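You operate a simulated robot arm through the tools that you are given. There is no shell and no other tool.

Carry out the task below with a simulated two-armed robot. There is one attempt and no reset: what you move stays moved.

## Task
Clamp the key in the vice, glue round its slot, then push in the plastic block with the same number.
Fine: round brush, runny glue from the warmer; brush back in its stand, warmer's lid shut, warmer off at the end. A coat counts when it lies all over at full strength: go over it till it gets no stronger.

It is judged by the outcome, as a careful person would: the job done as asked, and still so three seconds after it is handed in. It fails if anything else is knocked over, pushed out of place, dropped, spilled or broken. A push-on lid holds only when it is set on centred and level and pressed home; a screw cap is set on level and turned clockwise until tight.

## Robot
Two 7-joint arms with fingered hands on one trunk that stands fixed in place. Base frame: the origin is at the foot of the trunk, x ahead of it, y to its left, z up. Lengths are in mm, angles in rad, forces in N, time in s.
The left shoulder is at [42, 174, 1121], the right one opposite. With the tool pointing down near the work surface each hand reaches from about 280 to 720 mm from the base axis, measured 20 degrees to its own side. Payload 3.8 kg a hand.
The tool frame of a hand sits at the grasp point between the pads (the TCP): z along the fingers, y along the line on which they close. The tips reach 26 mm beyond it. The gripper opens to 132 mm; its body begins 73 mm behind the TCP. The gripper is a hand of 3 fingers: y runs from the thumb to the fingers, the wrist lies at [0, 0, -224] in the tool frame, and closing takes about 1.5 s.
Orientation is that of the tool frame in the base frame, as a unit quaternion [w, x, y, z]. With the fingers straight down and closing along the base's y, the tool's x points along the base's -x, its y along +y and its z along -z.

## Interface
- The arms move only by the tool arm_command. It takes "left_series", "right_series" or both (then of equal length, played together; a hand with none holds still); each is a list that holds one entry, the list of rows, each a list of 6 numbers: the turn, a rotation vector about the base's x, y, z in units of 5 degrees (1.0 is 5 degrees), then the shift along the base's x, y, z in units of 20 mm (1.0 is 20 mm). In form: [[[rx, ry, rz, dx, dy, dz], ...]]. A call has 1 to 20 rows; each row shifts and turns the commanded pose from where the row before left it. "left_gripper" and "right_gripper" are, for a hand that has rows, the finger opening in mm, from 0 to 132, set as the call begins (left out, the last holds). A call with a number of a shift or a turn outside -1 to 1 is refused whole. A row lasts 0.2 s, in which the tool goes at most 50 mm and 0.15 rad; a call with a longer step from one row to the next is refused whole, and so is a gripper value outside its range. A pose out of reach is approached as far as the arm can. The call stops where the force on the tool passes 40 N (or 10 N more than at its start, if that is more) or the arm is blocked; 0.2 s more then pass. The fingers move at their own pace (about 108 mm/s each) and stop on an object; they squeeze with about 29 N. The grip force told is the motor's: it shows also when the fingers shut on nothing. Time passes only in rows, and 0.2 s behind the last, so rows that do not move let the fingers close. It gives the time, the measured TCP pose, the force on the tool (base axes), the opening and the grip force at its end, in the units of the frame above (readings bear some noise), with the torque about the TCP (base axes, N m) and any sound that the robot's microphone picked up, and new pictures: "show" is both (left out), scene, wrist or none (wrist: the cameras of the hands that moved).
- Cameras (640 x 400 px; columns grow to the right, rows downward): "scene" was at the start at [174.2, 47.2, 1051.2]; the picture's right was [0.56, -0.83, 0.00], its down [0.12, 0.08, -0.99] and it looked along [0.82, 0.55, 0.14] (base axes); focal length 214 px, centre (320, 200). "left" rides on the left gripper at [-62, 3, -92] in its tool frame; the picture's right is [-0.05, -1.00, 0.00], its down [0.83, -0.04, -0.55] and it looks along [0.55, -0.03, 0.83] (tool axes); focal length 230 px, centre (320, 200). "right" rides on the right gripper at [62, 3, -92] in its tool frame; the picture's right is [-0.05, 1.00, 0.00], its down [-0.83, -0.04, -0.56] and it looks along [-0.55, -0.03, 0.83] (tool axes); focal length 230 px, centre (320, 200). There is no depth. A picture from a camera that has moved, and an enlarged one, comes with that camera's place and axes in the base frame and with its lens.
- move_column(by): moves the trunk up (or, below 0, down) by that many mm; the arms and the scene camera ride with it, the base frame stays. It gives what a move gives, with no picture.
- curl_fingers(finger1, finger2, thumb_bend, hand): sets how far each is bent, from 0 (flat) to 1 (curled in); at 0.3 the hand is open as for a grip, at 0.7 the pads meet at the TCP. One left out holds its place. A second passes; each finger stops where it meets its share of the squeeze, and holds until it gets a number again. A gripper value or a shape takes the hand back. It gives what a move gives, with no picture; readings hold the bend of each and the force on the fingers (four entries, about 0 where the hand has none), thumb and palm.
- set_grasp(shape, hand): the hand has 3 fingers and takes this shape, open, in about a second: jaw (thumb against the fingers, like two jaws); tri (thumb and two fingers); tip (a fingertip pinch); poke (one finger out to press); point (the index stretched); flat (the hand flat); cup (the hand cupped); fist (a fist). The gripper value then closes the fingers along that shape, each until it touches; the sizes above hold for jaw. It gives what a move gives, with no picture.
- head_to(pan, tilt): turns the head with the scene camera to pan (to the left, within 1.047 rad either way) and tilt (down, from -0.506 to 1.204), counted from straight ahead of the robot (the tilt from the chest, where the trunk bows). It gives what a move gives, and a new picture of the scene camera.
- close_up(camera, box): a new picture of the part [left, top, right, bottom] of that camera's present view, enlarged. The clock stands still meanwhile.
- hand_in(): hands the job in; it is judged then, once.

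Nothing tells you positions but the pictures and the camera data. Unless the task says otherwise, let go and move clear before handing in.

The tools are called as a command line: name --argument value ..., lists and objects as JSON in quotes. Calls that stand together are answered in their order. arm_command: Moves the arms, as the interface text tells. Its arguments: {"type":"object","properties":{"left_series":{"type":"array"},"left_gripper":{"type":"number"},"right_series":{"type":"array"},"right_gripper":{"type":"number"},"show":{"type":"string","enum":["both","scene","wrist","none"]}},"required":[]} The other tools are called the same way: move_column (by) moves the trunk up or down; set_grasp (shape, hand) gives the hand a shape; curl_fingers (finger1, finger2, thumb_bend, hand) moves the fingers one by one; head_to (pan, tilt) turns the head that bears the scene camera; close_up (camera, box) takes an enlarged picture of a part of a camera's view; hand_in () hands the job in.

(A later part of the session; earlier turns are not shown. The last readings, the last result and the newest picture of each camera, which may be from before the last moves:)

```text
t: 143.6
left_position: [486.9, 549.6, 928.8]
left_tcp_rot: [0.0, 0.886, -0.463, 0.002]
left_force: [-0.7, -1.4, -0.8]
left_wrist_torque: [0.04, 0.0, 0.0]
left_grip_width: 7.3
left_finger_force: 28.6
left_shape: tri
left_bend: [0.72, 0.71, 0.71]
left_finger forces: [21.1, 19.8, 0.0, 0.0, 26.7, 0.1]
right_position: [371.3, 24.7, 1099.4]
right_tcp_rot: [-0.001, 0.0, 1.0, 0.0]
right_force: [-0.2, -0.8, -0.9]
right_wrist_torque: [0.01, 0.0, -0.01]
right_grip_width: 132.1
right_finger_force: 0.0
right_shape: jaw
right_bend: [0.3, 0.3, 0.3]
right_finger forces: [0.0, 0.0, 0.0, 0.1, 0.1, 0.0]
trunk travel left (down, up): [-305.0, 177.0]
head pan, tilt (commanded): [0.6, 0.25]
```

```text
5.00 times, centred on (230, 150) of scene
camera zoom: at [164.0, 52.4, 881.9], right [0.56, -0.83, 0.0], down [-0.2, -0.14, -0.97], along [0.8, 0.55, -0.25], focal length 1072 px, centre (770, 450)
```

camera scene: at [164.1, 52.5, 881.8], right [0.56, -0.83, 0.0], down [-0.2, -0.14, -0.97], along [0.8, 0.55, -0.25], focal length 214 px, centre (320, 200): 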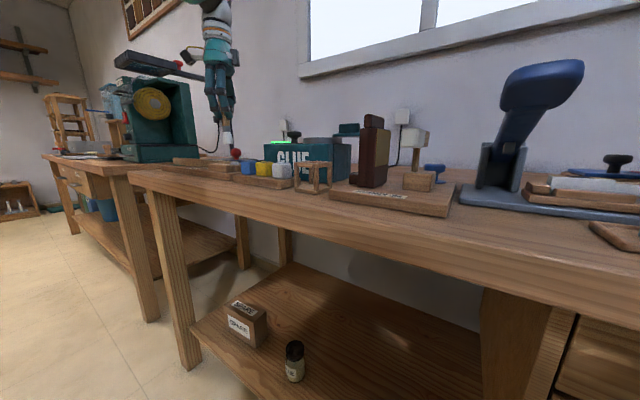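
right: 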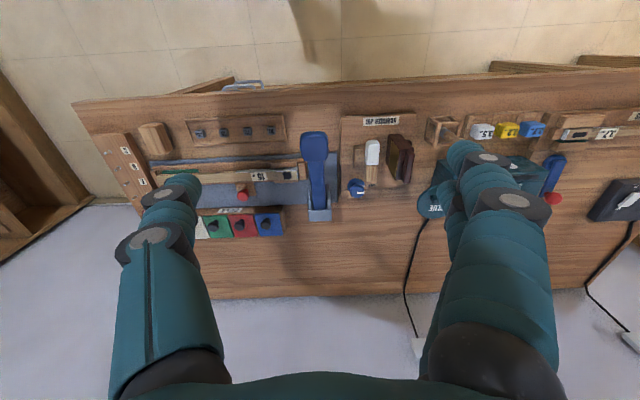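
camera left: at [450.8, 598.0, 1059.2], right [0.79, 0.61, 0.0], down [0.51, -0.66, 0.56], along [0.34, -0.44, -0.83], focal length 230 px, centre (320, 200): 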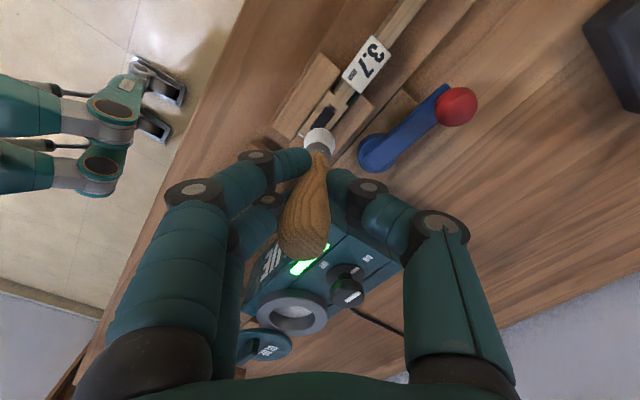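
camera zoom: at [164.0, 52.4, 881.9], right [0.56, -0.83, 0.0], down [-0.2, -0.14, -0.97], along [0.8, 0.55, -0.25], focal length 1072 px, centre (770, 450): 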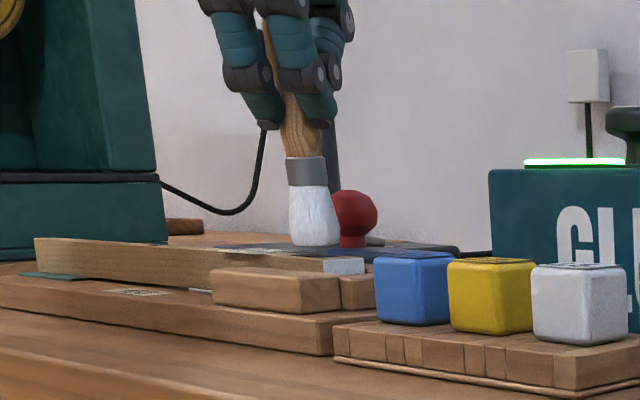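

The tip is still about 6 mm above the key. I'll lower in small steps and watch for contact.

arm_command --left_series '[[[0, 0, 0, 0, 0, -0.2], [0, 0, 0, 0, 0, -0.15], [0, 0, 0, 0, 0, 0]]]' --show "none"

close_up --camera "scene" --box '[170, 110, 290, 190]'

close_up --camera "left" --box '[240, 70, 400, 170]'

```text
t: 144.4
left_position: [487.5, 549.3, 924.0]
left_tcp_rot: [0.0, 0.886, -0.463, 0.003]
left_force: [-0.5, -0.3, 7.0]
left_wrist_torque: [0.04, 0.01, -0.02]
left_grip_width: 7.6
left_finger_force: 29.5
left_shape: tri
left_bend: [0.72, 0.71, 0.71]
left_finger forces: [21.2, 19.3, 0.1, 0.0, 27.9, 0.1]
right_position: [371.6, 24.9, 1100.1]
right_tcp_rot: [-0.001, 0.0, 1.0, 0.0]
right_force: [-0.2, -0.1, 0.1]
right_wrist_torque: [0.0, 0.0, 0.01]
right_grip_width: 131.8
right_finger_force: 0.1
right_shape: jaw
right_bend: [0.3, 0.3, 0.3]
right_finger forces: [0.1, 0.0, 0.1, 0.1, 0.1, 0.0]
trunk travel left (down, up): [-305.0, 177.0]
head pan, tilt (commanded): [0.6, 0.25]
```

```text
5.00 times, centred on (230, 150) of scene
camera zoom: at [163.8, 52.2, 882.0], right [0.56, -0.83, 0.0], down [-0.2, -0.14, -0.97], along [0.8, 0.55, -0.25], focal length 1072 px, centre (770, 450)
```

zoom: 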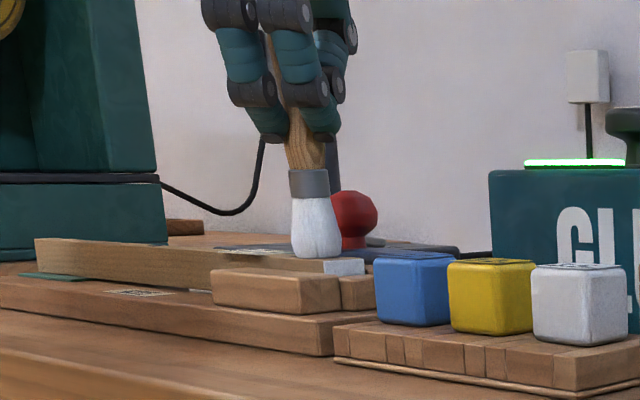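

```text
4.00 times, centred on (320, 120) of left
camera zoom: at [449.6, 597.9, 1017.7], right [0.79, 0.61, 0.0], down [0.51, -0.66, 0.56], along [0.34, -0.44, -0.83], focal length 920 px, centre (320, 520)
```

zoom: 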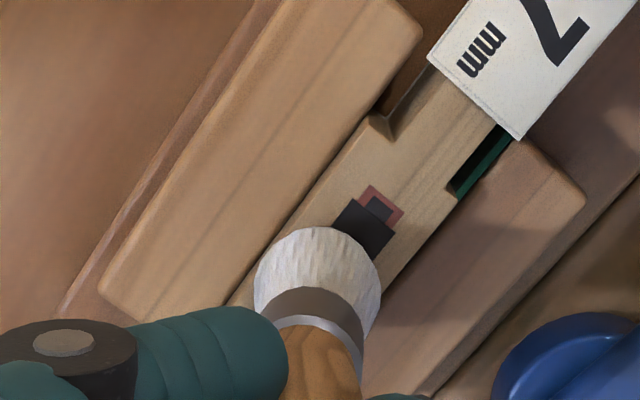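

Contact at 7 N. I'll ease up about 1 mm and stroke along the slot, forth and back.

arm_command --left_series '[[[0, 0, 0, 0, 0, -0.0], [0, 0, 0, 0, 0.1, 0.04], [0, 0, 0, 0, 0.2, 0], [0, 0, 0, 0, 0.2, 0], [0, 0, 0, 0, 0.2, 0], [0, 0, 0, 0, 0.2, 0], [0, 0, 0, 0, 0.15, 0], [0, 0, 0, 0, -0.2, 0], [0, 0, 0, 0, -0.2, 0], [0, 0, 0, 0, -0.2, 0], [0, 0, 0, 0, -0.2, 0], [0, 0, 0, 0, -0.2, 0], [0, 0, 0, 0, -0.2, 0], [0, 0, 0, 0, -0.2, 0]]]' --show "none"

close_up --camera "left" --box '[240, 70, 400, 170]'

close_up --camera "scene" --box '[170, 110, 290, 190]'

```text
t: 147.4
left_position: [488.0, 543.8, 925.1]
left_tcp_rot: [0.0, 0.886, -0.463, 0.002]
left_force: [0.3, 2.4, 7.9]
left_wrist_torque: [0.27, 0.05, -0.03]
left_grip_width: 7.5
left_finger_force: 29.2
left_shape: tri
left_bend: [0.72, 0.71, 0.72]
left_finger forces: [27.3, 21.3, 0.1, 0.1, 30.9, 0.0]
right_position: [370.2, 25.7, 1099.9]
right_tcp_rot: [0.0, 0.0, 1.0, 0.0]
right_force: [0.1, 0.7, -0.4]
right_wrist_torque: [0.01, 0.01, -0.01]
right_grip_width: 132.1
right_finger_force: 0.0
right_shape: jaw
right_bend: [0.3, 0.3, 0.3]
right_finger forces: [0.0, 0.0, 0.0, 0.1, 0.1, 0.0]
trunk travel left (down, up): [-305.0, 177.0]
head pan, tilt (commanded): [0.6, 0.25]
```

```text
4.00 times, centred on (320, 120) of left
camera zoom: at [448.8, 591.5, 1017.4], right [0.79, 0.61, 0.0], down [0.51, -0.66, 0.56], along [0.34, -0.44, -0.83], focal length 920 px, centre (320, 520)
```

zoom: 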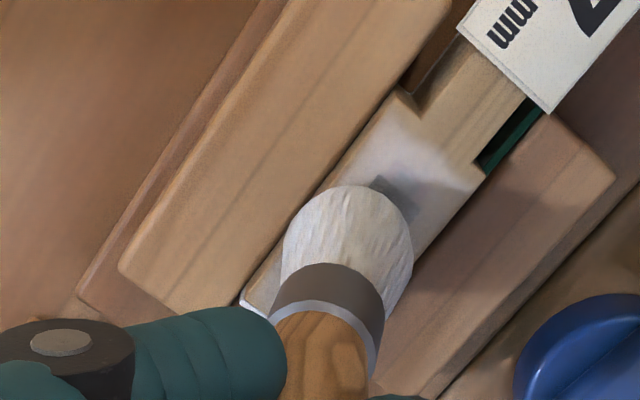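

```text
5.00 times, centred on (230, 150) of scene
camera zoom: at [163.7, 52.3, 882.0], right [0.56, -0.83, 0.0], down [-0.2, -0.14, -0.97], along [0.8, 0.55, -0.25], focal length 1072 px, centre (770, 450)
```

zoom: 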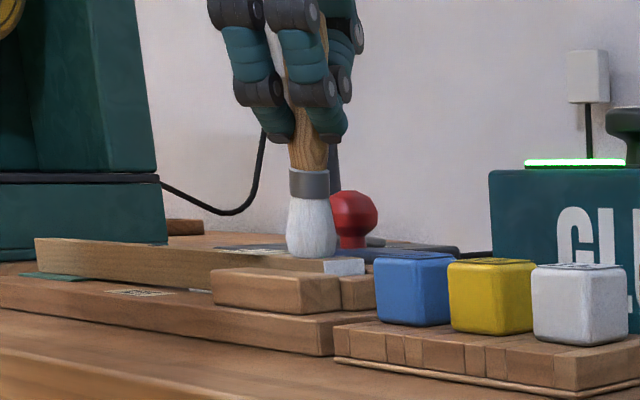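

White glue now shows on the key top. I'll lift the brush a little to see how far the coat extends and how strong it is.

arm_command --left_series '[[[0, 0, 0, 0, 0, 0.6], [0, 0, 0, 0, -0.5, 0.9], [0, 0, 0, 0, -0.9, 0.3], [0, 0, 0, 0, -0.9, 0]]]' --show "none"

close_up --camera "left" --box '[270, 20, 430, 120]'

close_up --camera "left" --box '[320, 40, 400, 90]'

```text
t: 148.4
left_position: [486.4, 497.4, 960.0]
left_tcp_rot: [0.0, 0.887, -0.463, 0.001]
left_force: [0.1, -0.2, -0.4]
left_wrist_torque: [-0.01, -0.02, 0.02]
left_grip_width: 7.2
left_finger_force: 29.0
left_shape: tri
left_bend: [0.71, 0.71, 0.72]
left_finger forces: [23.4, 21.6, 0.0, 0.1, 27.2, 0.1]
right_position: [370.7, 24.5, 1098.8]
right_tcp_rot: [-0.001, 0.0, 1.0, -0.001]
right_force: [-1.0, 0.3, -0.1]
right_wrist_torque: [0.0, -0.01, 0.02]
right_grip_width: 132.0
right_finger_force: 0.0
right_shape: jaw
right_bend: [0.3, 0.3, 0.3]
right_finger forces: [0.1, 0.0, 0.1, 0.1, 0.0, 0.0]
trunk travel left (down, up): [-305.0, 177.0]
head pan, tilt (commanded): [0.6, 0.25]
```

```text
4.00 times, centred on (350, 70) of left
camera zoom: at [448.9, 546.1, 1053.1], right [0.79, 0.61, 0.0], down [0.51, -0.66, 0.56], along [0.34, -0.44, -0.83], focal length 920 px, centre (200, 720)
```

zoom: 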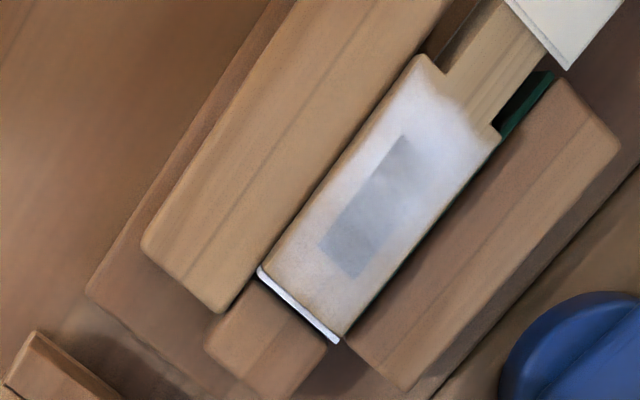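

```text
8.00 times, centred on (360, 65) of left
camera zoom: at [448.9, 546.1, 1053.1], right [0.79, 0.61, 0.0], down [0.51, -0.66, 0.56], along [0.34, -0.44, -0.83], focal length 1841 px, centre (0, 1280)
```

zoom: 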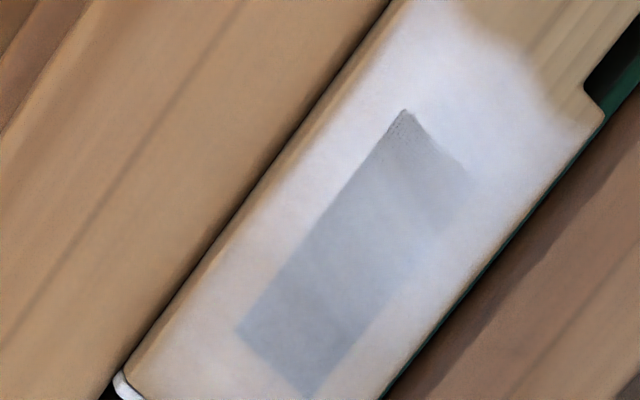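

The coat covers the wide part of the key top round the slot but is thinner toward both ends and edges. I'll go over it again with longer strokes, from y ≈ 537 to 575.

arm_command --left_series '[[[0, 0, 0, 0, 1, -0.4], [0, 0, 0, 0, 1, -0.6], [0, 0, 0, 0, 0, -0.6], [0, 0, 0, 0, 0, -0.14], [0, 0, 0, 0, 0.2, 0], [0, 0, 0, 0, 0.2, 0], [0, 0, 0, 0, 0.2, 0], [0, 0, 0, 0, 0.2, 0], [0, 0, 0, 0, 0.2, 0], [0, 0, 0, 0, 0.2, 0], [0, 0, 0, 0, 0.2, 0], [0, 0, 0, 0, 0.2, 0], [0, 0, 0, 0, 0.2, 0], [0, 0, 0, 0.15, 0, 0], [0, 0, 0, 0.1, 0, 0], [0, 0, 0, 0, -0.2, 0], [0, 0, 0, 0, -0.2, 0], [0, 0, 0, 0, -0.2, 0], [0, 0, 0, 0, -0.2, 0], [0, 0, 0, 0, -0.2, 0]]]' --show "none"

arm_command --left_series '[[[0, 0, 0, 0, -0.2, 0], [0, 0, 0, 0, -0.2, 0], [0, 0, 0, 0, -0.2, 0], [0, 0, 0, 0, -0.2, 0], [0, 0, 0, -0.2, -0.1, 0], [0, 0, 0, -0.2, 0, 0], [0, 0, 0, 0, 0.2, 0], [0, 0, 0, 0, 0.2, 0], [0, 0, 0, 0, 0.2, 0], [0, 0, 0, 0, 0.2, 0], [0, 0, 0, 0, 0.2, 0], [0, 0, 0, 0, 0.2, 0], [0, 0, 0, 0, 0.2, 0], [0, 0, 0, 0, 0.2, 0], [0, 0, 0, 0, 0.2, 0], [0, 0, 0, 0.1, -0.2, 0], [0, 0, 0, 0, -0.2, 0], [0, 0, 0, 0, -0.2, 0], [0, 0, 0, 0, -0.2, 0], [0, 0, 0, 0, -0.2, 0]]]' --show "wrist"

close_up --camera "scene" --box '[170, 110, 290, 190]'

```text
t: 152.6
left_position: [491.9, 553.4, 925.7]
left_tcp_rot: [0.0, 0.886, -0.463, 0.002]
left_force: [-0.2, -0.1, -0.4]
left_wrist_torque: [-0.02, 0.02, 0.0]
left_grip_width: 7.4
left_finger_force: 29.3
left_shape: tri
left_bend: [0.71, 0.71, 0.72]
left_finger forces: [23.7, 22.8, 0.0, 0.1, 26.9, 0.0]
right_position: [371.4, 25.1, 1100.1]
right_tcp_rot: [0.0, 0.0, 1.0, 0.0]
right_force: [-0.2, 0.9, 1.0]
right_wrist_torque: [0.0, 0.02, 0.01]
right_grip_width: 131.8
right_finger_force: 0.1
right_shape: jaw
right_bend: [0.3, 0.3, 0.3]
right_finger forces: [0.0, 0.0, 0.1, 0.0, 0.1, 0.0]
trunk travel left (down, up): [-305.0, 177.0]
head pan, tilt (commanded): [0.6, 0.25]
```

```text
t: 156.8
left_position: [485.6, 550.8, 924.9]
left_tcp_rot: [0.001, 0.886, -0.463, 0.002]
left_force: [-0.4, -0.7, -0.3]
left_wrist_torque: [0.01, -0.01, 0.01]
left_grip_width: 7.4
left_finger_force: 29.0
left_shape: tri
left_bend: [0.71, 0.71, 0.72]
left_finger forces: [23.8, 22.9, 0.0, 0.0, 26.7, 0.0]
right_position: [371.0, 25.5, 1098.4]
right_tcp_rot: [0.0, 0.0, 1.0, 0.0]
right_force: [0.8, 0.5, 0.3]
right_wrist_torque: [-0.01, 0.01, 0.0]
right_grip_width: 131.8
right_finger_force: 0.0
right_shape: jaw
right_bend: [0.3, 0.3, 0.3]
right_finger forces: [0.0, 0.1, 0.0, 0.0, 0.1, 0.1]
trunk travel left (down, up): [-305.0, 177.0]
head pan, tilt (commanded): [0.6, 0.25]
camera left: at [448.7, 599.9, 1018.4], right [0.79, 0.61, 0.0], down [0.51, -0.66, 0.56], along [0.34, -0.44, -0.83], focal length 230 px, centre (320, 200)
```

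left: 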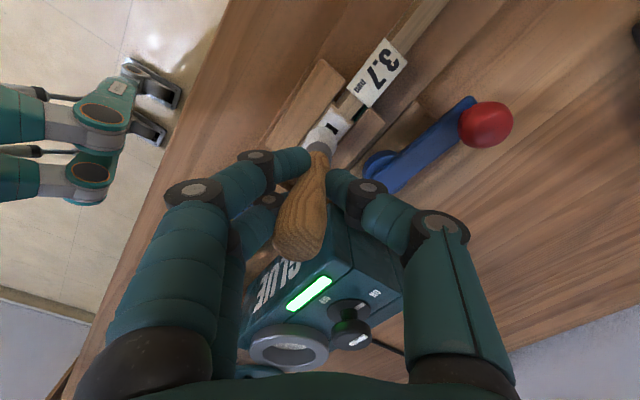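

```text
5.00 times, centred on (230, 150) of scene
camera zoom: at [164.1, 52.4, 881.9], right [0.56, -0.83, 0.0], down [-0.2, -0.14, -0.97], along [0.8, 0.55, -0.25], focal length 1072 px, centre (770, 450)
```

zoom: 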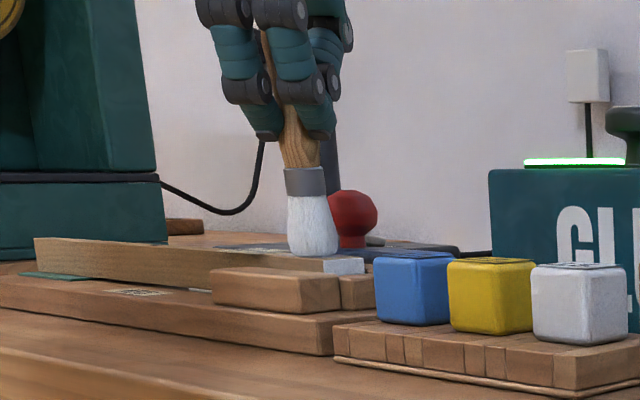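

close_up --camera "left" --box '[260, 70, 420, 170]'

close_up --camera "left" --box '[300, 90, 380, 150]'

```text
4.00 times, centred on (340, 120) of left
camera zoom: at [448.7, 599.9, 1018.4], right [0.79, 0.61, 0.0], down [0.51, -0.66, 0.56], along [0.34, -0.44, -0.83], focal length 920 px, centre (240, 520)
```

zoom: 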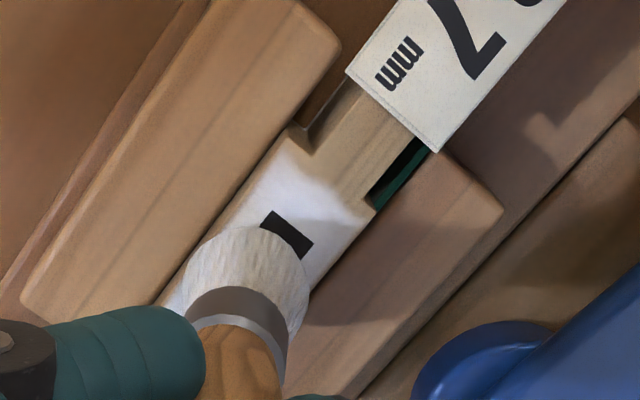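

```text
6.67 times, centred on (340, 120) of left
camera zoom: at [448.7, 599.9, 1018.4], right [0.79, 0.61, 0.0], down [0.51, -0.66, 0.56], along [0.34, -0.44, -0.83], focal length 1534 px, centre (187, 733)
```

zoom: 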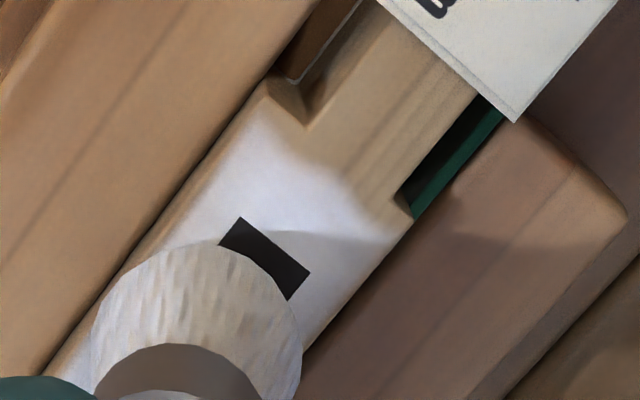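

The coat around the slot is now strong white, with the slot itself showing dark. I'll make further passes across the full width and length to even it out.

arm_command --left_series '[[[0, 0, 0, 0, -0.2, -0.03], [0, 0, 0, 0, -0.2, 0], [0, 0, 0, 0, -0.2, 0], [0, 0, 0, 0, -0.15, 0], [0, 0, 0, 0.25, 0, 0], [0, 0, 0, 0.25, 0, 0], [0, 0, 0, 0, 0.2, 0], [0, 0, 0, 0, 0.2, 0], [0, 0, 0, 0, 0.2, 0], [0, 0, 0, 0, 0.2, 0], [0, 0, 0, 0, 0.2, 0], [0, 0, 0, 0, 0.2, 0], [0, 0, 0, 0, 0.2, 0], [0, 0, 0, 0, 0.2, 0], [0, 0, 0, 0, 0.2, 0], [0, 0, 0, 0, 0.2, 0], [0, 0, 0, -0.25, 0, 0], [0, 0, 0, -0.25, 0, 0], [0, 0, 0, 0, -0.2, 0], [0, 0, 0, 0, -0.2, 0]]]' --show "none"

arm_command --left_series '[[[0, 0, 0, 0, -0.2, 0], [0, 0, 0, 0, -0.2, 0], [0, 0, 0, 0, -0.2, 0], [0, 0, 0, 0, -0.2, 0], [0, 0, 0, 0, -0.2, 0], [0, 0, 0, 0, -0.2, 0], [0, 0, 0, 0, -0.2, 0], [0, 0, 0, 0, -0.2, 0], [0, 0, 0, 0.15, 0, 0], [0, 0, 0, 0, 0.2, 0], [0, 0, 0, 0, 0.2, 0], [0, 0, 0, 0, 0.2, 0], [0, 0, 0, 0, 0.2, 0], [0, 0, 0, 0, 0.2, 0], [0, 0, 0, 0, 0.2, 0], [0, 0, 0, 0, 0.2, 0], [0, 0, 0, 0, 0.2, 0], [0, 0, 0, 0, 0.2, 0], [0, 0, 0, 0, 0.2, 0]]]' --show "none"

arm_command --left_series '[[[0, 0, 0, 0, -0.2, 0.3], [0, 0, 0, 0, -0.6, 0.9], [0, 0, 0, 0, -1, 0.5], [0, 0, 0, 0, -1, 0], [0, 0, 0, 0, -1, 0]]]' --show "wrist"

close_up --camera "left" --box '[280, 10, 440, 110]'

close_up --camera "left" --box '[330, 20, 410, 70]'

```text
t: 161.0
left_position: [485.0, 568.5, 923.0]
left_tcp_rot: [-0.001, 0.887, -0.463, 0.001]
left_force: [0.5, 2.7, 6.0]
left_wrist_torque: [0.19, 0.0, -0.02]
left_grip_width: 7.4
left_finger_force: 29.5
left_shape: tri
left_bend: [0.71, 0.71, 0.72]
left_finger forces: [25.5, 23.9, 0.1, 0.1, 29.6, 0.0]
right_position: [370.7, 24.6, 1100.2]
right_tcp_rot: [0.0, 0.0, 1.0, 0.0]
right_force: [0.0, -0.1, 0.2]
right_wrist_torque: [-0.01, -0.02, 0.0]
right_grip_width: 131.8
right_finger_force: 0.1
right_shape: jaw
right_bend: [0.3, 0.3, 0.3]
right_finger forces: [0.0, 0.1, 0.0, 0.1, 0.0, 0.0]
trunk travel left (down, up): [-305.0, 177.0]
head pan, tilt (commanded): [0.6, 0.25]
```

```text
t: 165.0
left_position: [489.2, 575.6, 923.7]
left_tcp_rot: [0.0, 0.886, -0.463, 0.002]
left_force: [0.4, 0.0, 0.1]
left_wrist_torque: [-0.02, 0.01, 0.02]
left_grip_width: 7.2
left_finger_force: 29.1
left_shape: tri
left_bend: [0.71, 0.71, 0.72]
left_finger forces: [24.7, 24.5, 0.1, 0.0, 27.0, 0.1]
right_position: [369.9, 24.8, 1098.6]
right_tcp_rot: [0.0, -0.001, 1.0, 0.0]
right_force: [-0.4, 0.0, -0.4]
right_wrist_torque: [0.03, 0.0, 0.02]
right_grip_width: 131.9
right_finger_force: 0.1
right_shape: jaw
right_bend: [0.3, 0.3, 0.3]
right_finger forces: [0.0, 0.0, 0.0, 0.0, 0.0, 0.0]
trunk travel left (down, up): [-305.0, 177.0]
head pan, tilt (commanded): [0.6, 0.25]
```

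```text
t: 166.2
left_position: [488.2, 498.5, 959.5]
left_tcp_rot: [0.0, 0.886, -0.463, 0.001]
left_force: [-0.5, 0.5, -0.4]
left_wrist_torque: [-0.03, 0.01, -0.04]
left_grip_width: 7.3
left_finger_force: 29.2
left_shape: tri
left_bend: [0.71, 0.71, 0.72]
left_finger forces: [24.5, 24.2, 0.0, 0.0, 26.9, 0.0]
right_position: [372.2, 25.8, 1098.6]
right_tcp_rot: [0.0, 0.0, 1.0, 0.0]
right_force: [0.0, 0.2, 0.9]
right_wrist_torque: [0.02, 0.01, -0.02]
right_grip_width: 132.0
right_finger_force: 0.1
right_shape: jaw
right_bend: [0.3, 0.3, 0.3]
right_finger forces: [0.0, 0.1, 0.0, 0.1, 0.0, 0.1]
trunk travel left (down, up): [-305.0, 177.0]
head pan, tilt (commanded): [0.6, 0.25]
camera left: at [450.5, 547.9, 1051.9], right [0.79, 0.61, 0.0], down [0.51, -0.66, 0.56], along [0.34, -0.44, -0.83], focal length 230 px, centre (320, 200)
```

left: 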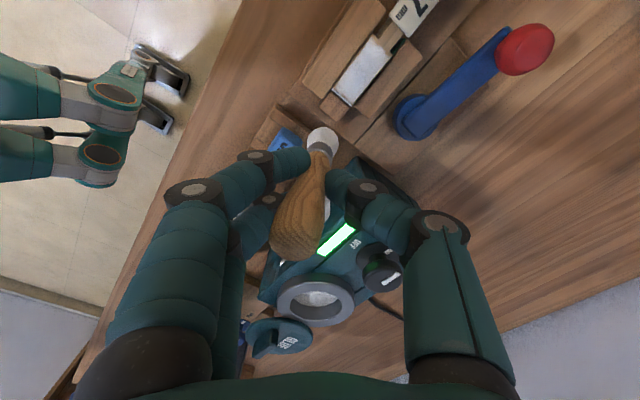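

```text
4.00 times, centred on (360, 60) of left
camera zoom: at [450.5, 547.9, 1051.9], right [0.79, 0.61, 0.0], down [0.51, -0.66, 0.56], along [0.34, -0.44, -0.83], focal length 920 px, centre (160, 760)
```

zoom: 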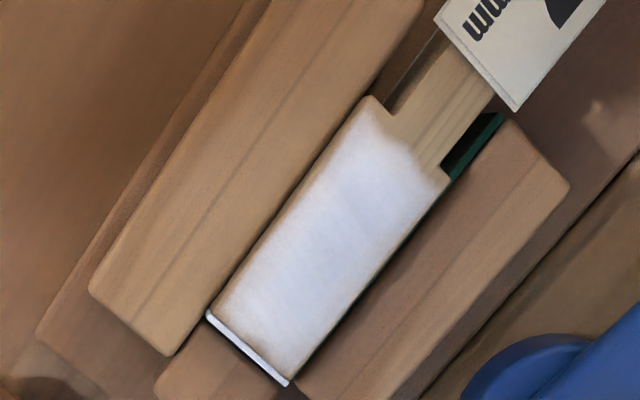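

```text
8.00 times, centred on (370, 45) of left
camera zoom: at [450.5, 547.9, 1051.9], right [0.79, 0.61, 0.0], down [0.51, -0.66, 0.56], along [0.34, -0.44, -0.83], focal length 1841 px, centre (-80, 1440)
```

zoom: 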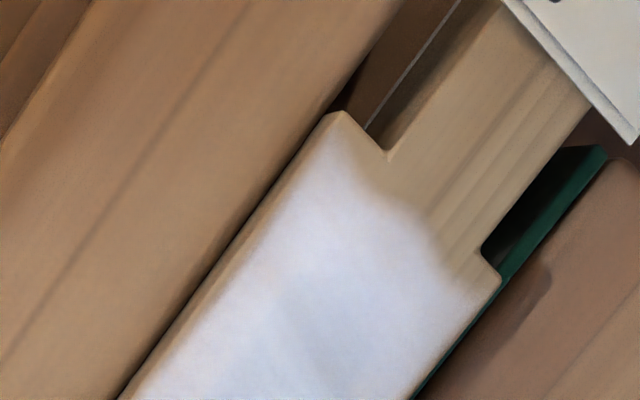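

The coat now looks bright white all over the wide part. To be sure it is at full strength I'll make one more complete round and compare.

arm_command --left_series '[[[0, 0, 0, -0.25, 1, 0], [0, 0, 0, 0, 0.95, -0.7], [0, 0, 0, 0, 0, -0.9], [0, 0, 0, 0, 0, -0.23], [0, 0, 0, 0, 0.2, 0], [0, 0, 0, 0, 0.2, 0], [0, 0, 0, 0, 0.2, 0], [0, 0, 0, 0, 0.2, 0], [0, 0, 0, 0, 0.2, 0], [0, 0, 0, 0, 0.2, 0], [0, 0, 0, 0, 0.2, 0], [0, 0, 0, 0, 0.2, 0], [0, 0, 0, 0, 0.2, 0], [0, 0, 0, 0, 0.2, 0], [0, 0, 0, 0.2, 0, 0], [0, 0, 0, 0.2, 0, 0], [0, 0, 0, 0, -0.2, 0], [0, 0, 0, 0, -0.2, 0], [0, 0, 0, 0, -0.2, 0], [0, 0, 0, 0, -0.2, 0]]]' --show "none"

arm_command --left_series '[[[0, 0, 0, 0, -0.2, 0], [0, 0, 0, 0, -0.2, 0], [0, 0, 0, 0, -0.2, 0], [0, 0, 0, 0, -0.2, 0], [0, 0, 0, 0, -0.2, 0], [0, 0, 0, 0, -0.2, 0], [0, 0, 0, 0.2, 0, 0], [0, 0, 0, 0.2, 0, 0], [0, 0, 0, 0, 0.2, 0], [0, 0, 0, 0, 0.2, 0], [0, 0, 0, 0, 0.2, 0], [0, 0, 0, 0, 0.2, 0], [0, 0, 0, 0, 0.2, 0], [0, 0, 0, 0, 0.2, 0], [0, 0, 0, 0, 0.2, 0], [0, 0, 0, 0, 0.2, 0], [0, 0, 0, 0, 0.2, 0], [0, 0, 0, 0, 0.2, 0]]]' --show "none"

arm_command --left_series '[[[0, 0, 0, -0.2, -0.2, 0.3], [0, 0, 0, -0.2, -0.6, 0.9], [0, 0, 0, 0, -1, 0.5], [0, 0, 0, 0, -1, 0], [0, 0, 0, 0, -1, 0]]]' --show "wrist"

close_up --camera "left" --box '[280, 10, 440, 110]'

close_up --camera "left" --box '[320, 30, 400, 80]'

```text
t: 170.4
left_position: [491.3, 562.3, 923.2]
left_tcp_rot: [-0.001, 0.886, -0.463, 0.002]
left_force: [0.9, 2.7, 8.7]
left_wrist_torque: [0.24, 0.08, -0.06]
left_grip_width: 7.7
left_finger_force: 29.0
left_shape: tri
left_bend: [0.72, 0.71, 0.72]
left_finger forces: [27.3, 20.8, 0.0, 0.0, 28.6, 0.0]
right_position: [370.6, 24.3, 1098.7]
right_tcp_rot: [0.0, 0.0, 1.0, 0.0]
right_force: [0.5, 0.9, -0.1]
right_wrist_torque: [0.02, -0.01, 0.0]
right_grip_width: 131.9
right_finger_force: 0.0
right_shape: jaw
right_bend: [0.3, 0.3, 0.3]
right_finger forces: [0.0, 0.0, 0.0, 0.1, 0.0, 0.1]
trunk travel left (down, up): [-305.0, 177.0]
head pan, tilt (commanded): [0.6, 0.25]
```

```text
t: 174.2
left_position: [498.0, 579.0, 922.0]
left_tcp_rot: [0.0, 0.886, -0.464, 0.001]
left_force: [-1.5, -3.0, 6.2]
left_wrist_torque: [-0.28, 0.14, -0.01]
left_grip_width: 7.2
left_finger_force: 29.3
left_shape: tri
left_bend: [0.72, 0.73, 0.72]
left_finger forces: [25.6, 25.6, 0.0, 0.0, 22.4, 0.0]
right_position: [370.4, 24.8, 1099.8]
right_tcp_rot: [0.001, -0.001, 1.0, 0.0]
right_force: [0.3, -0.2, -0.1]
right_wrist_torque: [-0.03, -0.02, -0.01]
right_grip_width: 131.7
right_finger_force: 0.2
right_shape: jaw
right_bend: [0.3, 0.3, 0.3]
right_finger forces: [0.1, 0.0, 0.1, 0.0, 0.1, 0.0]
trunk travel left (down, up): [-305.0, 177.0]
head pan, tilt (commanded): [0.6, 0.25]
```

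```text
t: 175.4
left_position: [491.0, 502.5, 957.2]
left_tcp_rot: [-0.001, 0.886, -0.463, 0.001]
left_force: [-0.4, 0.2, -0.2]
left_wrist_torque: [0.03, 0.01, 0.02]
left_grip_width: 5.9
left_finger_force: 28.7
left_shape: tri
left_bend: [0.71, 0.73, 0.72]
left_finger forces: [20.3, 15.4, 0.0, 0.0, 22.8, 0.0]
right_position: [371.8, 24.8, 1099.6]
right_tcp_rot: [0.0, 0.0, 1.0, 0.0]
right_force: [-0.2, -1.4, -0.6]
right_wrist_torque: [0.01, 0.0, 0.02]
right_grip_width: 131.7
right_finger_force: 0.0
right_shape: jaw
right_bend: [0.3, 0.3, 0.3]
right_finger forces: [0.0, 0.0, 0.0, 0.0, 0.0, 0.0]
trunk travel left (down, up): [-305.0, 177.0]
head pan, tilt (commanded): [0.6, 0.25]
camera left: at [453.3, 551.1, 1049.7], right [0.79, 0.61, 0.0], down [0.51, -0.66, 0.56], along [0.34, -0.44, -0.83], focal length 230 px, centre (320, 200)
```

left: 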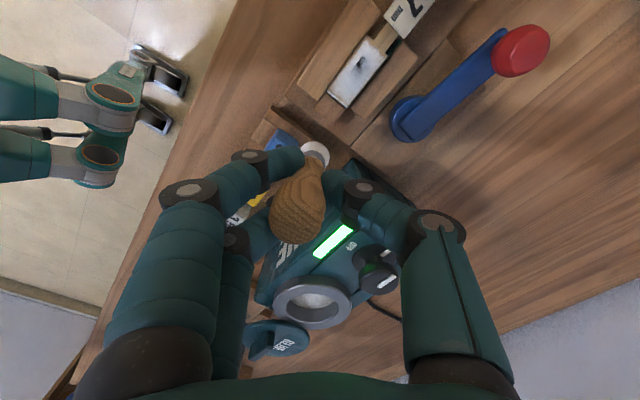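

```text
4.00 times, centred on (360, 60) of left
camera zoom: at [453.3, 551.1, 1049.7], right [0.79, 0.61, 0.0], down [0.51, -0.66, 0.56], along [0.34, -0.44, -0.83], focal length 920 px, centre (160, 760)
```

zoom: 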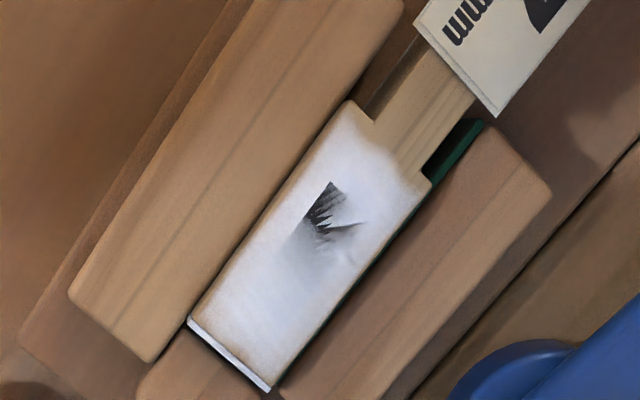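

```text
8.00 times, centred on (360, 55) of left
camera zoom: at [453.3, 551.1, 1049.7], right [0.79, 0.61, 0.0], down [0.51, -0.66, 0.56], along [0.34, -0.44, -0.83], focal length 1841 px, centre (0, 1360)
```

zoom: 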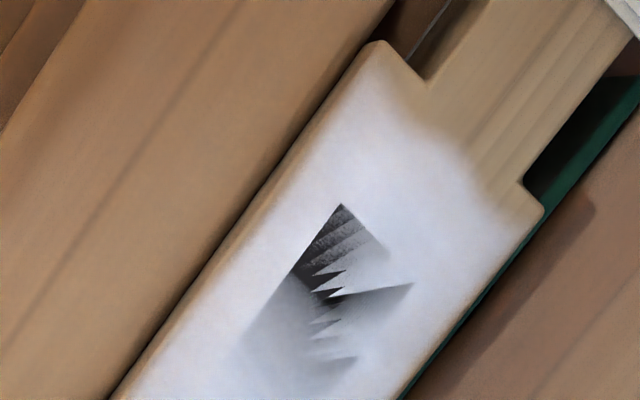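

The coat is white and uniform (the dark flicker is just the slot showing through). The brush seems to have shifted in my grip, so I'll check it before continuing.

close_up --camera "scene" --box '[160, 60, 320, 180]'

close_up --camera "left" --box '[220, 110, 420, 260]'

```text
3.33 times, centred on (240, 120) of scene
camera zoom: at [164.1, 52.3, 881.9], right [0.56, -0.83, 0.0], down [-0.2, -0.14, -0.97], along [0.8, 0.55, -0.25], focal length 715 px, centre (587, 467)
```

zoom: 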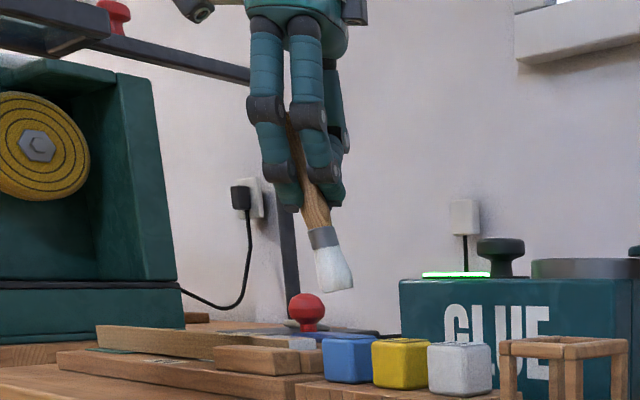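

```text
2.67 times, centred on (320, 185) of left
camera zoom: at [453.3, 551.1, 1049.7], right [0.79, 0.61, 0.0], down [0.51, -0.66, 0.56], along [0.34, -0.44, -0.83], focal length 614 px, centre (320, 240)
```

zoom: 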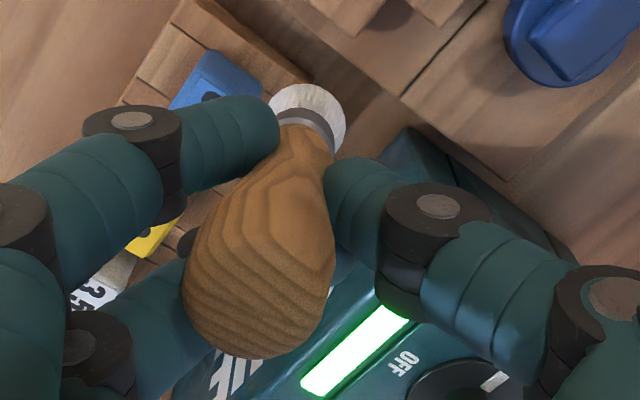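

The brush is still held by all three digits, only tilted ~6° (tip offset about +3, −7.5 mm from the grasp point). I'll do one more full round over the whole surface, allowing for that offset, and compare the coat.

arm_command --left_series '[[[0, 0, 0, -0.3, 1, 0], [0, 0, 0, -0.2, 1, -0.6], [0, 0, 0, 0, 0.03, -0.8], [0, 0, 0, 0, 0, -0.33], [0, 0, 0, 0, 0.2, 0], [0, 0, 0, 0, 0.2, 0], [0, 0, 0, 0, 0.2, 0], [0, 0, 0, 0, 0.2, 0], [0, 0, 0, 0, 0.2, 0], [0, 0, 0, 0, 0.2, 0], [0, 0, 0, 0, 0.2, 0], [0, 0, 0, 0, 0.2, 0], [0, 0, 0, 0, 0.2, 0], [0, 0, 0, 0, 0.2, 0], [0, 0, 0, 0.2, 0, 0], [0, 0, 0, 0.2, 0, 0], [0, 0, 0, 0, -0.2, 0], [0, 0, 0, 0, -0.2, 0], [0, 0, 0, 0, -0.2, 0], [0, 0, 0, 0, -0.2, 0]]]' --show "none"

arm_command --left_series '[[[0, 0, 0, 0, -0.2, 0], [0, 0, 0, 0, -0.2, 0], [0, 0, 0, 0, -0.2, 0], [0, 0, 0, 0, -0.2, 0], [0, 0, 0, 0, -0.2, 0], [0, 0, 0, 0, -0.2, 0], [0, 0, 0, 0.2, 0, 0], [0, 0, 0, 0.2, 0, 0], [0, 0, 0, 0, 0.2, 0], [0, 0, 0, 0, 0.2, 0], [0, 0, 0, 0, 0.2, 0], [0, 0, 0, 0, 0.2, 0], [0, 0, 0, 0, 0.2, 0], [0, 0, 0, 0, 0.2, 0], [0, 0, 0, 0, 0.2, 0], [0, 0, 0, 0, 0.2, 0], [0, 0, 0, 0, 0.2, 0], [0, 0, 0, 0, 0.2, 0]]]' --show "none"

arm_command --left_series '[[[0, 0, 0, -0.2, -0.2, 0.4], [0, 0, 0, 0, -0.6, 0.9], [0, 0, 0, 0, -1, 0.5], [0, 0, 0, 0, -1, 0], [0, 0, 0, 0, -1, 0]]]' --show "wrist"

close_up --camera "left" --box '[280, 10, 440, 110]'

close_up --camera "left" --box '[320, 30, 400, 80]'

```text
t: 179.6
left_position: [489.7, 568.5, 921.0]
left_tcp_rot: [-0.001, 0.886, -0.463, 0.002]
left_force: [-0.2, 0.2, 1.3]
left_wrist_torque: [0.02, 0.04, -0.01]
left_grip_width: 5.7
left_finger_force: 29.3
left_shape: tri
left_bend: [0.7, 0.74, 0.72]
left_finger forces: [19.8, 0.1, 0.0, 0.0, 24.0, 0.0]
right_position: [371.6, 25.1, 1099.8]
right_tcp_rot: [0.0, 0.0, 1.0, 0.0]
right_force: [-0.2, -0.9, 0.4]
right_wrist_torque: [0.0, 0.01, -0.01]
right_grip_width: 131.9
right_finger_force: 0.0
right_shape: jaw
right_bend: [0.3, 0.3, 0.3]
right_finger forces: [0.0, 0.1, 0.1, 0.1, 0.1, 0.0]
trunk travel left (down, up): [-305.0, 177.0]
head pan, tilt (commanded): [0.6, 0.25]
```

```text
t: 183.4
left_position: [499.1, 583.4, 921.2]
left_tcp_rot: [0.0, 0.886, -0.464, 0.001]
left_force: [0.0, 0.3, 1.1]
left_wrist_torque: [-0.06, 0.03, 0.0]
left_grip_width: 5.7
left_finger_force: 28.9
left_shape: tri
left_bend: [0.71, 0.74, 0.72]
left_finger forces: [17.5, 0.0, 0.0, 0.1, 23.3, 0.0]
right_position: [371.6, 24.1, 1100.1]
right_tcp_rot: [-0.001, 0.0, 1.0, 0.0]
right_force: [0.4, 0.1, -0.3]
right_wrist_torque: [0.01, 0.02, 0.01]
right_grip_width: 131.8
right_finger_force: 0.1
right_shape: jaw
right_bend: [0.3, 0.3, 0.3]
right_finger forces: [0.1, 0.0, 0.0, 0.0, 0.1, 0.1]
trunk travel left (down, up): [-305.0, 177.0]
head pan, tilt (commanded): [0.6, 0.25]
```

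```text
t: 184.6
left_position: [494.7, 509.3, 958.3]
left_tcp_rot: [0.0, 0.886, -0.463, 0.002]
left_force: [-0.7, -0.1, -1.2]
left_wrist_torque: [0.0, -0.01, -0.01]
left_grip_width: 5.6
left_finger_force: 28.9
left_shape: tri
left_bend: [0.71, 0.74, 0.72]
left_finger forces: [18.0, 0.0, 0.1, 0.0, 23.2, 0.0]
right_position: [371.5, 24.6, 1099.4]
right_tcp_rot: [0.001, 0.0, 1.0, 0.0]
right_force: [0.3, 1.0, 0.5]
right_wrist_torque: [-0.01, 0.01, 0.01]
right_grip_width: 131.9
right_finger_force: 0.1
right_shape: jaw
right_bend: [0.3, 0.3, 0.3]
right_finger forces: [0.0, 0.0, 0.0, 0.0, 0.0, 0.0]
trunk travel left (down, up): [-305.0, 177.0]
head pan, tilt (commanded): [0.6, 0.25]
camera left: at [456.6, 557.5, 1051.1], right [0.79, 0.61, 0.0], down [0.51, -0.66, 0.56], along [0.34, -0.44, -0.83], focal length 230 px, centre (320, 200)
```

left: 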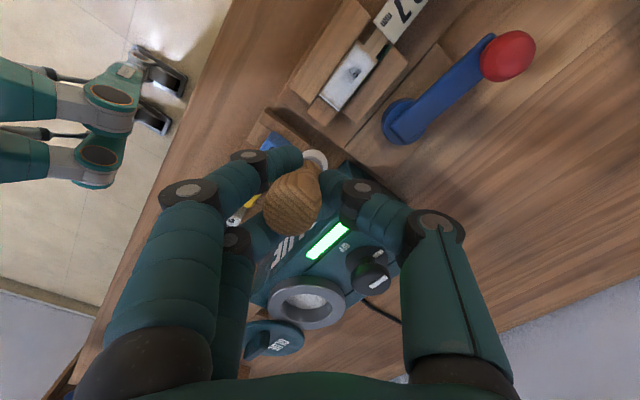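

```text
4.00 times, centred on (360, 60) of left
camera zoom: at [456.6, 557.5, 1051.1], right [0.79, 0.61, 0.0], down [0.51, -0.66, 0.56], along [0.34, -0.44, -0.83], focal length 920 px, centre (160, 760)
```

zoom: 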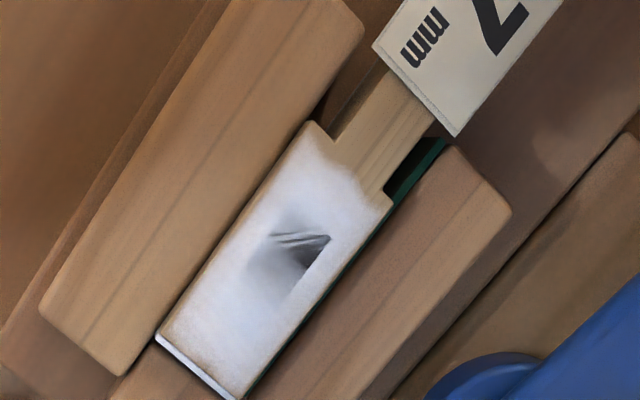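

```text
8.00 times, centred on (360, 55) of left
camera zoom: at [456.6, 557.5, 1051.1], right [0.79, 0.61, 0.0], down [0.51, -0.66, 0.56], along [0.34, -0.44, -0.83], focal length 1841 px, centre (0, 1360)
```

zoom: 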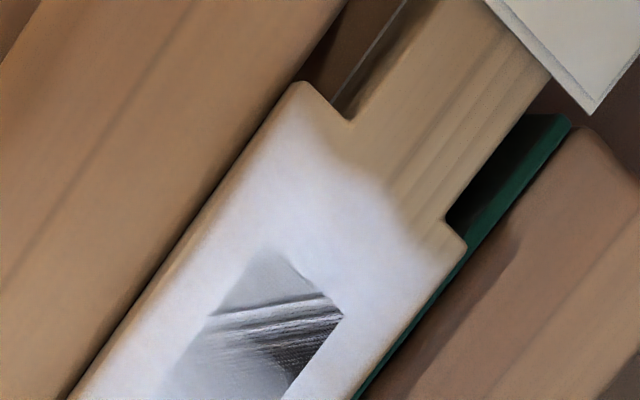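

The coat looks unchanged from the last round, so it seems to be at full strength. I'll check the front end of the coat and the bristles up close.

close_up --camera "left" --box '[300, 60, 380, 110]'

close_up --camera "left" --box '[240, 130, 400, 250]'

close_up --camera "scene" --box '[160, 60, 320, 180]'

```text
8.00 times, centred on (340, 85) of left
camera zoom: at [456.6, 557.5, 1051.1], right [0.79, 0.61, 0.0], down [0.51, -0.66, 0.56], along [0.34, -0.44, -0.83], focal length 1841 px, centre (160, 1120)
```

zoom: 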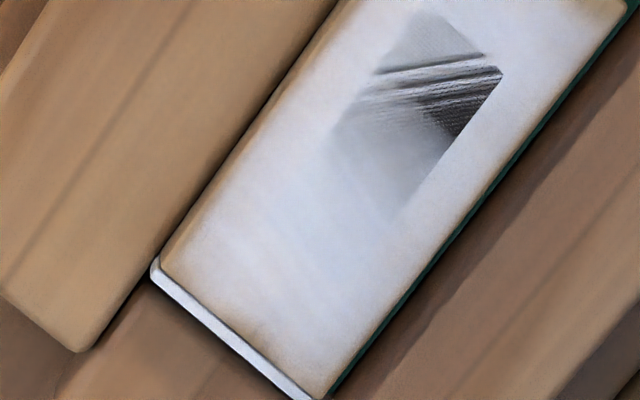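

```text
3.33 times, centred on (320, 190) of left
camera zoom: at [456.6, 557.5, 1051.1], right [0.79, 0.61, 0.0], down [0.51, -0.66, 0.56], along [0.34, -0.44, -0.83], focal length 767 px, centre (320, 233)
```

zoom: 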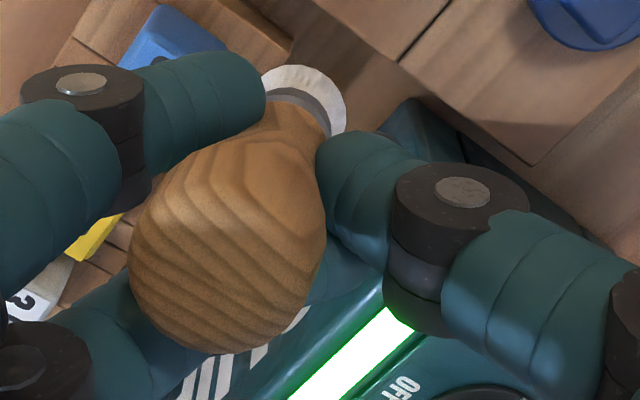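

```text
3.33 times, centred on (240, 120) of scene
camera zoom: at [164.0, 52.3, 881.9], right [0.56, -0.83, 0.0], down [-0.2, -0.14, -0.97], along [0.8, 0.55, -0.25], focal length 715 px, centre (587, 467)
```

zoom: 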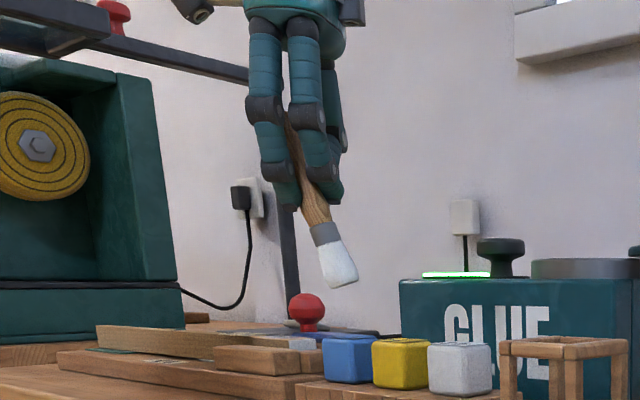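

The bristles are still white and the coat no longer changes, so the gluing is done. The brush has tilted ~12° toward −y, so I'll turn the hand to bring it vertical and carry it over to its stand.

arm_command --left_series '[[[0.77, 0.17, 0, 0, 0, 0.4], [0.77, 0.17, 0, 0, 0, 0.4], [0.77, 0.17, 0, 0, -0.3, 0.4], [0, 0, 0, -0.08, -0.8, 0], [0, 0, 0, -0.08, -0.9, 0], [0, 0, 0, -0.08, -0.95, 0], [0, 0, 0, -0.08, -0.95, 0], [0, 0, 0, -0.08, -0.95, 0], [0, 0, 0, -0.08, -0.95, 0], [0, 0, 0, -0.08, -0.95, 0], [0, 0, 0, -0.08, -0.95, 0], [0, 0, 0, -0.08, -0.95, 0], [0, 0, 0, -0.08, -0.9, 0], [0, 0, 0, -0.08, -0.7, 0], [0, 0, 0, -0.08, -0.5, 0]]]' --show "both"

close_up --camera "left" --box '[220, 70, 420, 220]'

close_up --camera "scene" --box '[240, 60, 400, 180]'

```text
t: 187.8
left_position: [474.1, 292.4, 980.5]
left_tcp_rot: [-0.079, 0.881, -0.461, -0.065]
left_force: [0.2, 0.0, -0.6]
left_wrist_torque: [0.01, 0.0, 0.03]
left_grip_width: 5.5
left_finger_force: 29.2
left_shape: tri
left_bend: [0.71, 0.74, 0.72]
left_finger forces: [18.0, 0.1, 0.0, 0.0, 23.0, 0.0]
right_position: [371.6, 25.0, 1098.3]
right_tcp_rot: [0.0, 0.001, 1.0, 0.0]
right_force: [-0.4, -0.9, -0.9]
right_wrist_torque: [-0.01, 0.0, -0.02]
right_grip_width: 131.7
right_finger_force: 0.0
right_shape: jaw
right_bend: [0.3, 0.3, 0.3]
right_finger forces: [0.0, 0.0, 0.1, 0.1, 0.0, 0.0]
trunk travel left (down, up): [-305.0, 177.0]
head pan, tilt (commanded): [0.6, 0.25]
camera scene: at [164.1, 52.4, 881.9], right [0.56, -0.83, 0.0], down [-0.2, -0.14, -0.97], along [0.8, 0.55, -0.25], focal length 214 px, centre (320, 200)
camera left: at [440.8, 322.4, 1084.5], right [0.79, 0.6, 0.09], down [0.53, -0.75, 0.39], along [0.3, -0.26, -0.92], focal length 230 px, centre (320, 200)
```

scene: 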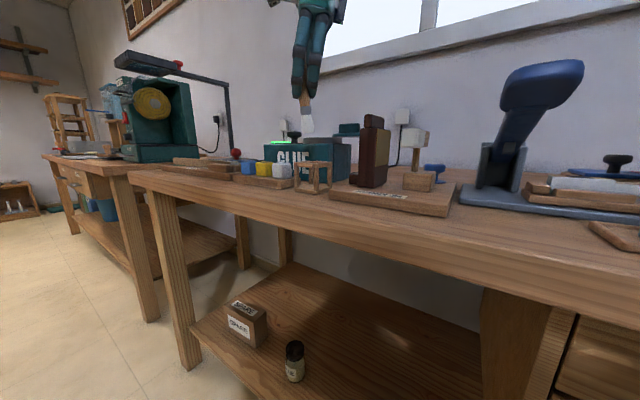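
left: 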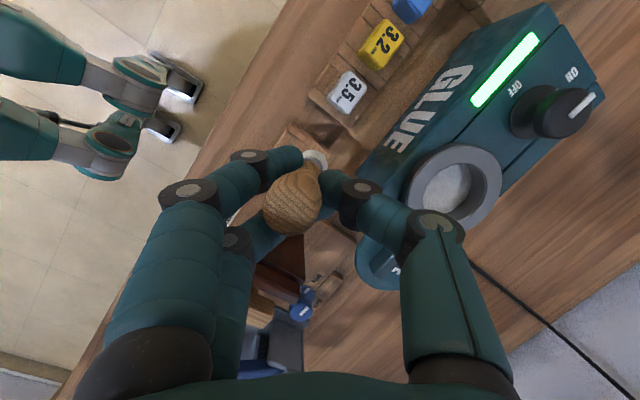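

```text
2.67 times, centred on (320, 145) of left
camera zoom: at [440.8, 322.4, 1084.5], right [0.79, 0.6, 0.09], down [0.53, -0.75, 0.39], along [0.3, -0.26, -0.92], focal length 614 px, centre (320, 347)
```

zoom: 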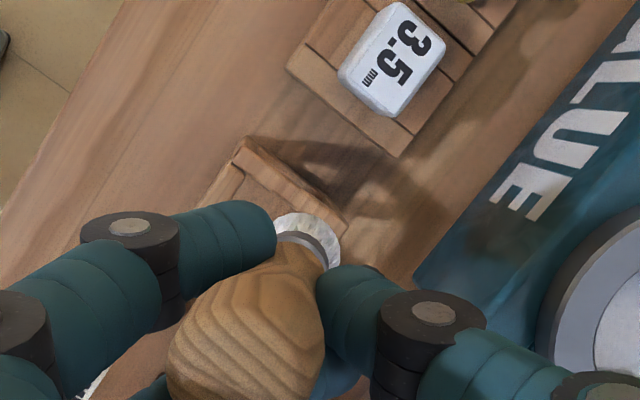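

```text
3.33 times, centred on (320, 120) of scene
camera zoom: at [164.1, 52.4, 881.9], right [0.56, -0.83, 0.0], down [-0.2, -0.14, -0.97], along [0.8, 0.55, -0.25], focal length 715 px, centre (320, 467)
```

zoom: 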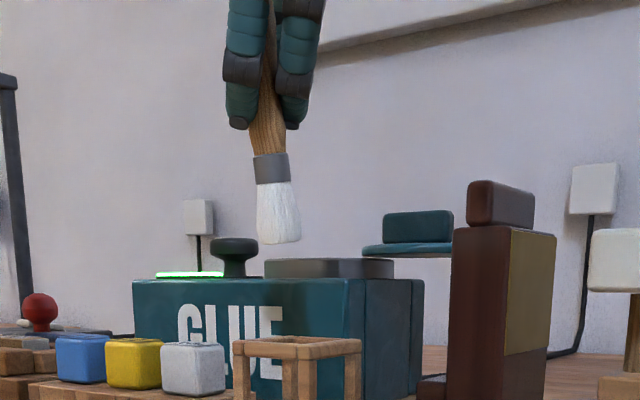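

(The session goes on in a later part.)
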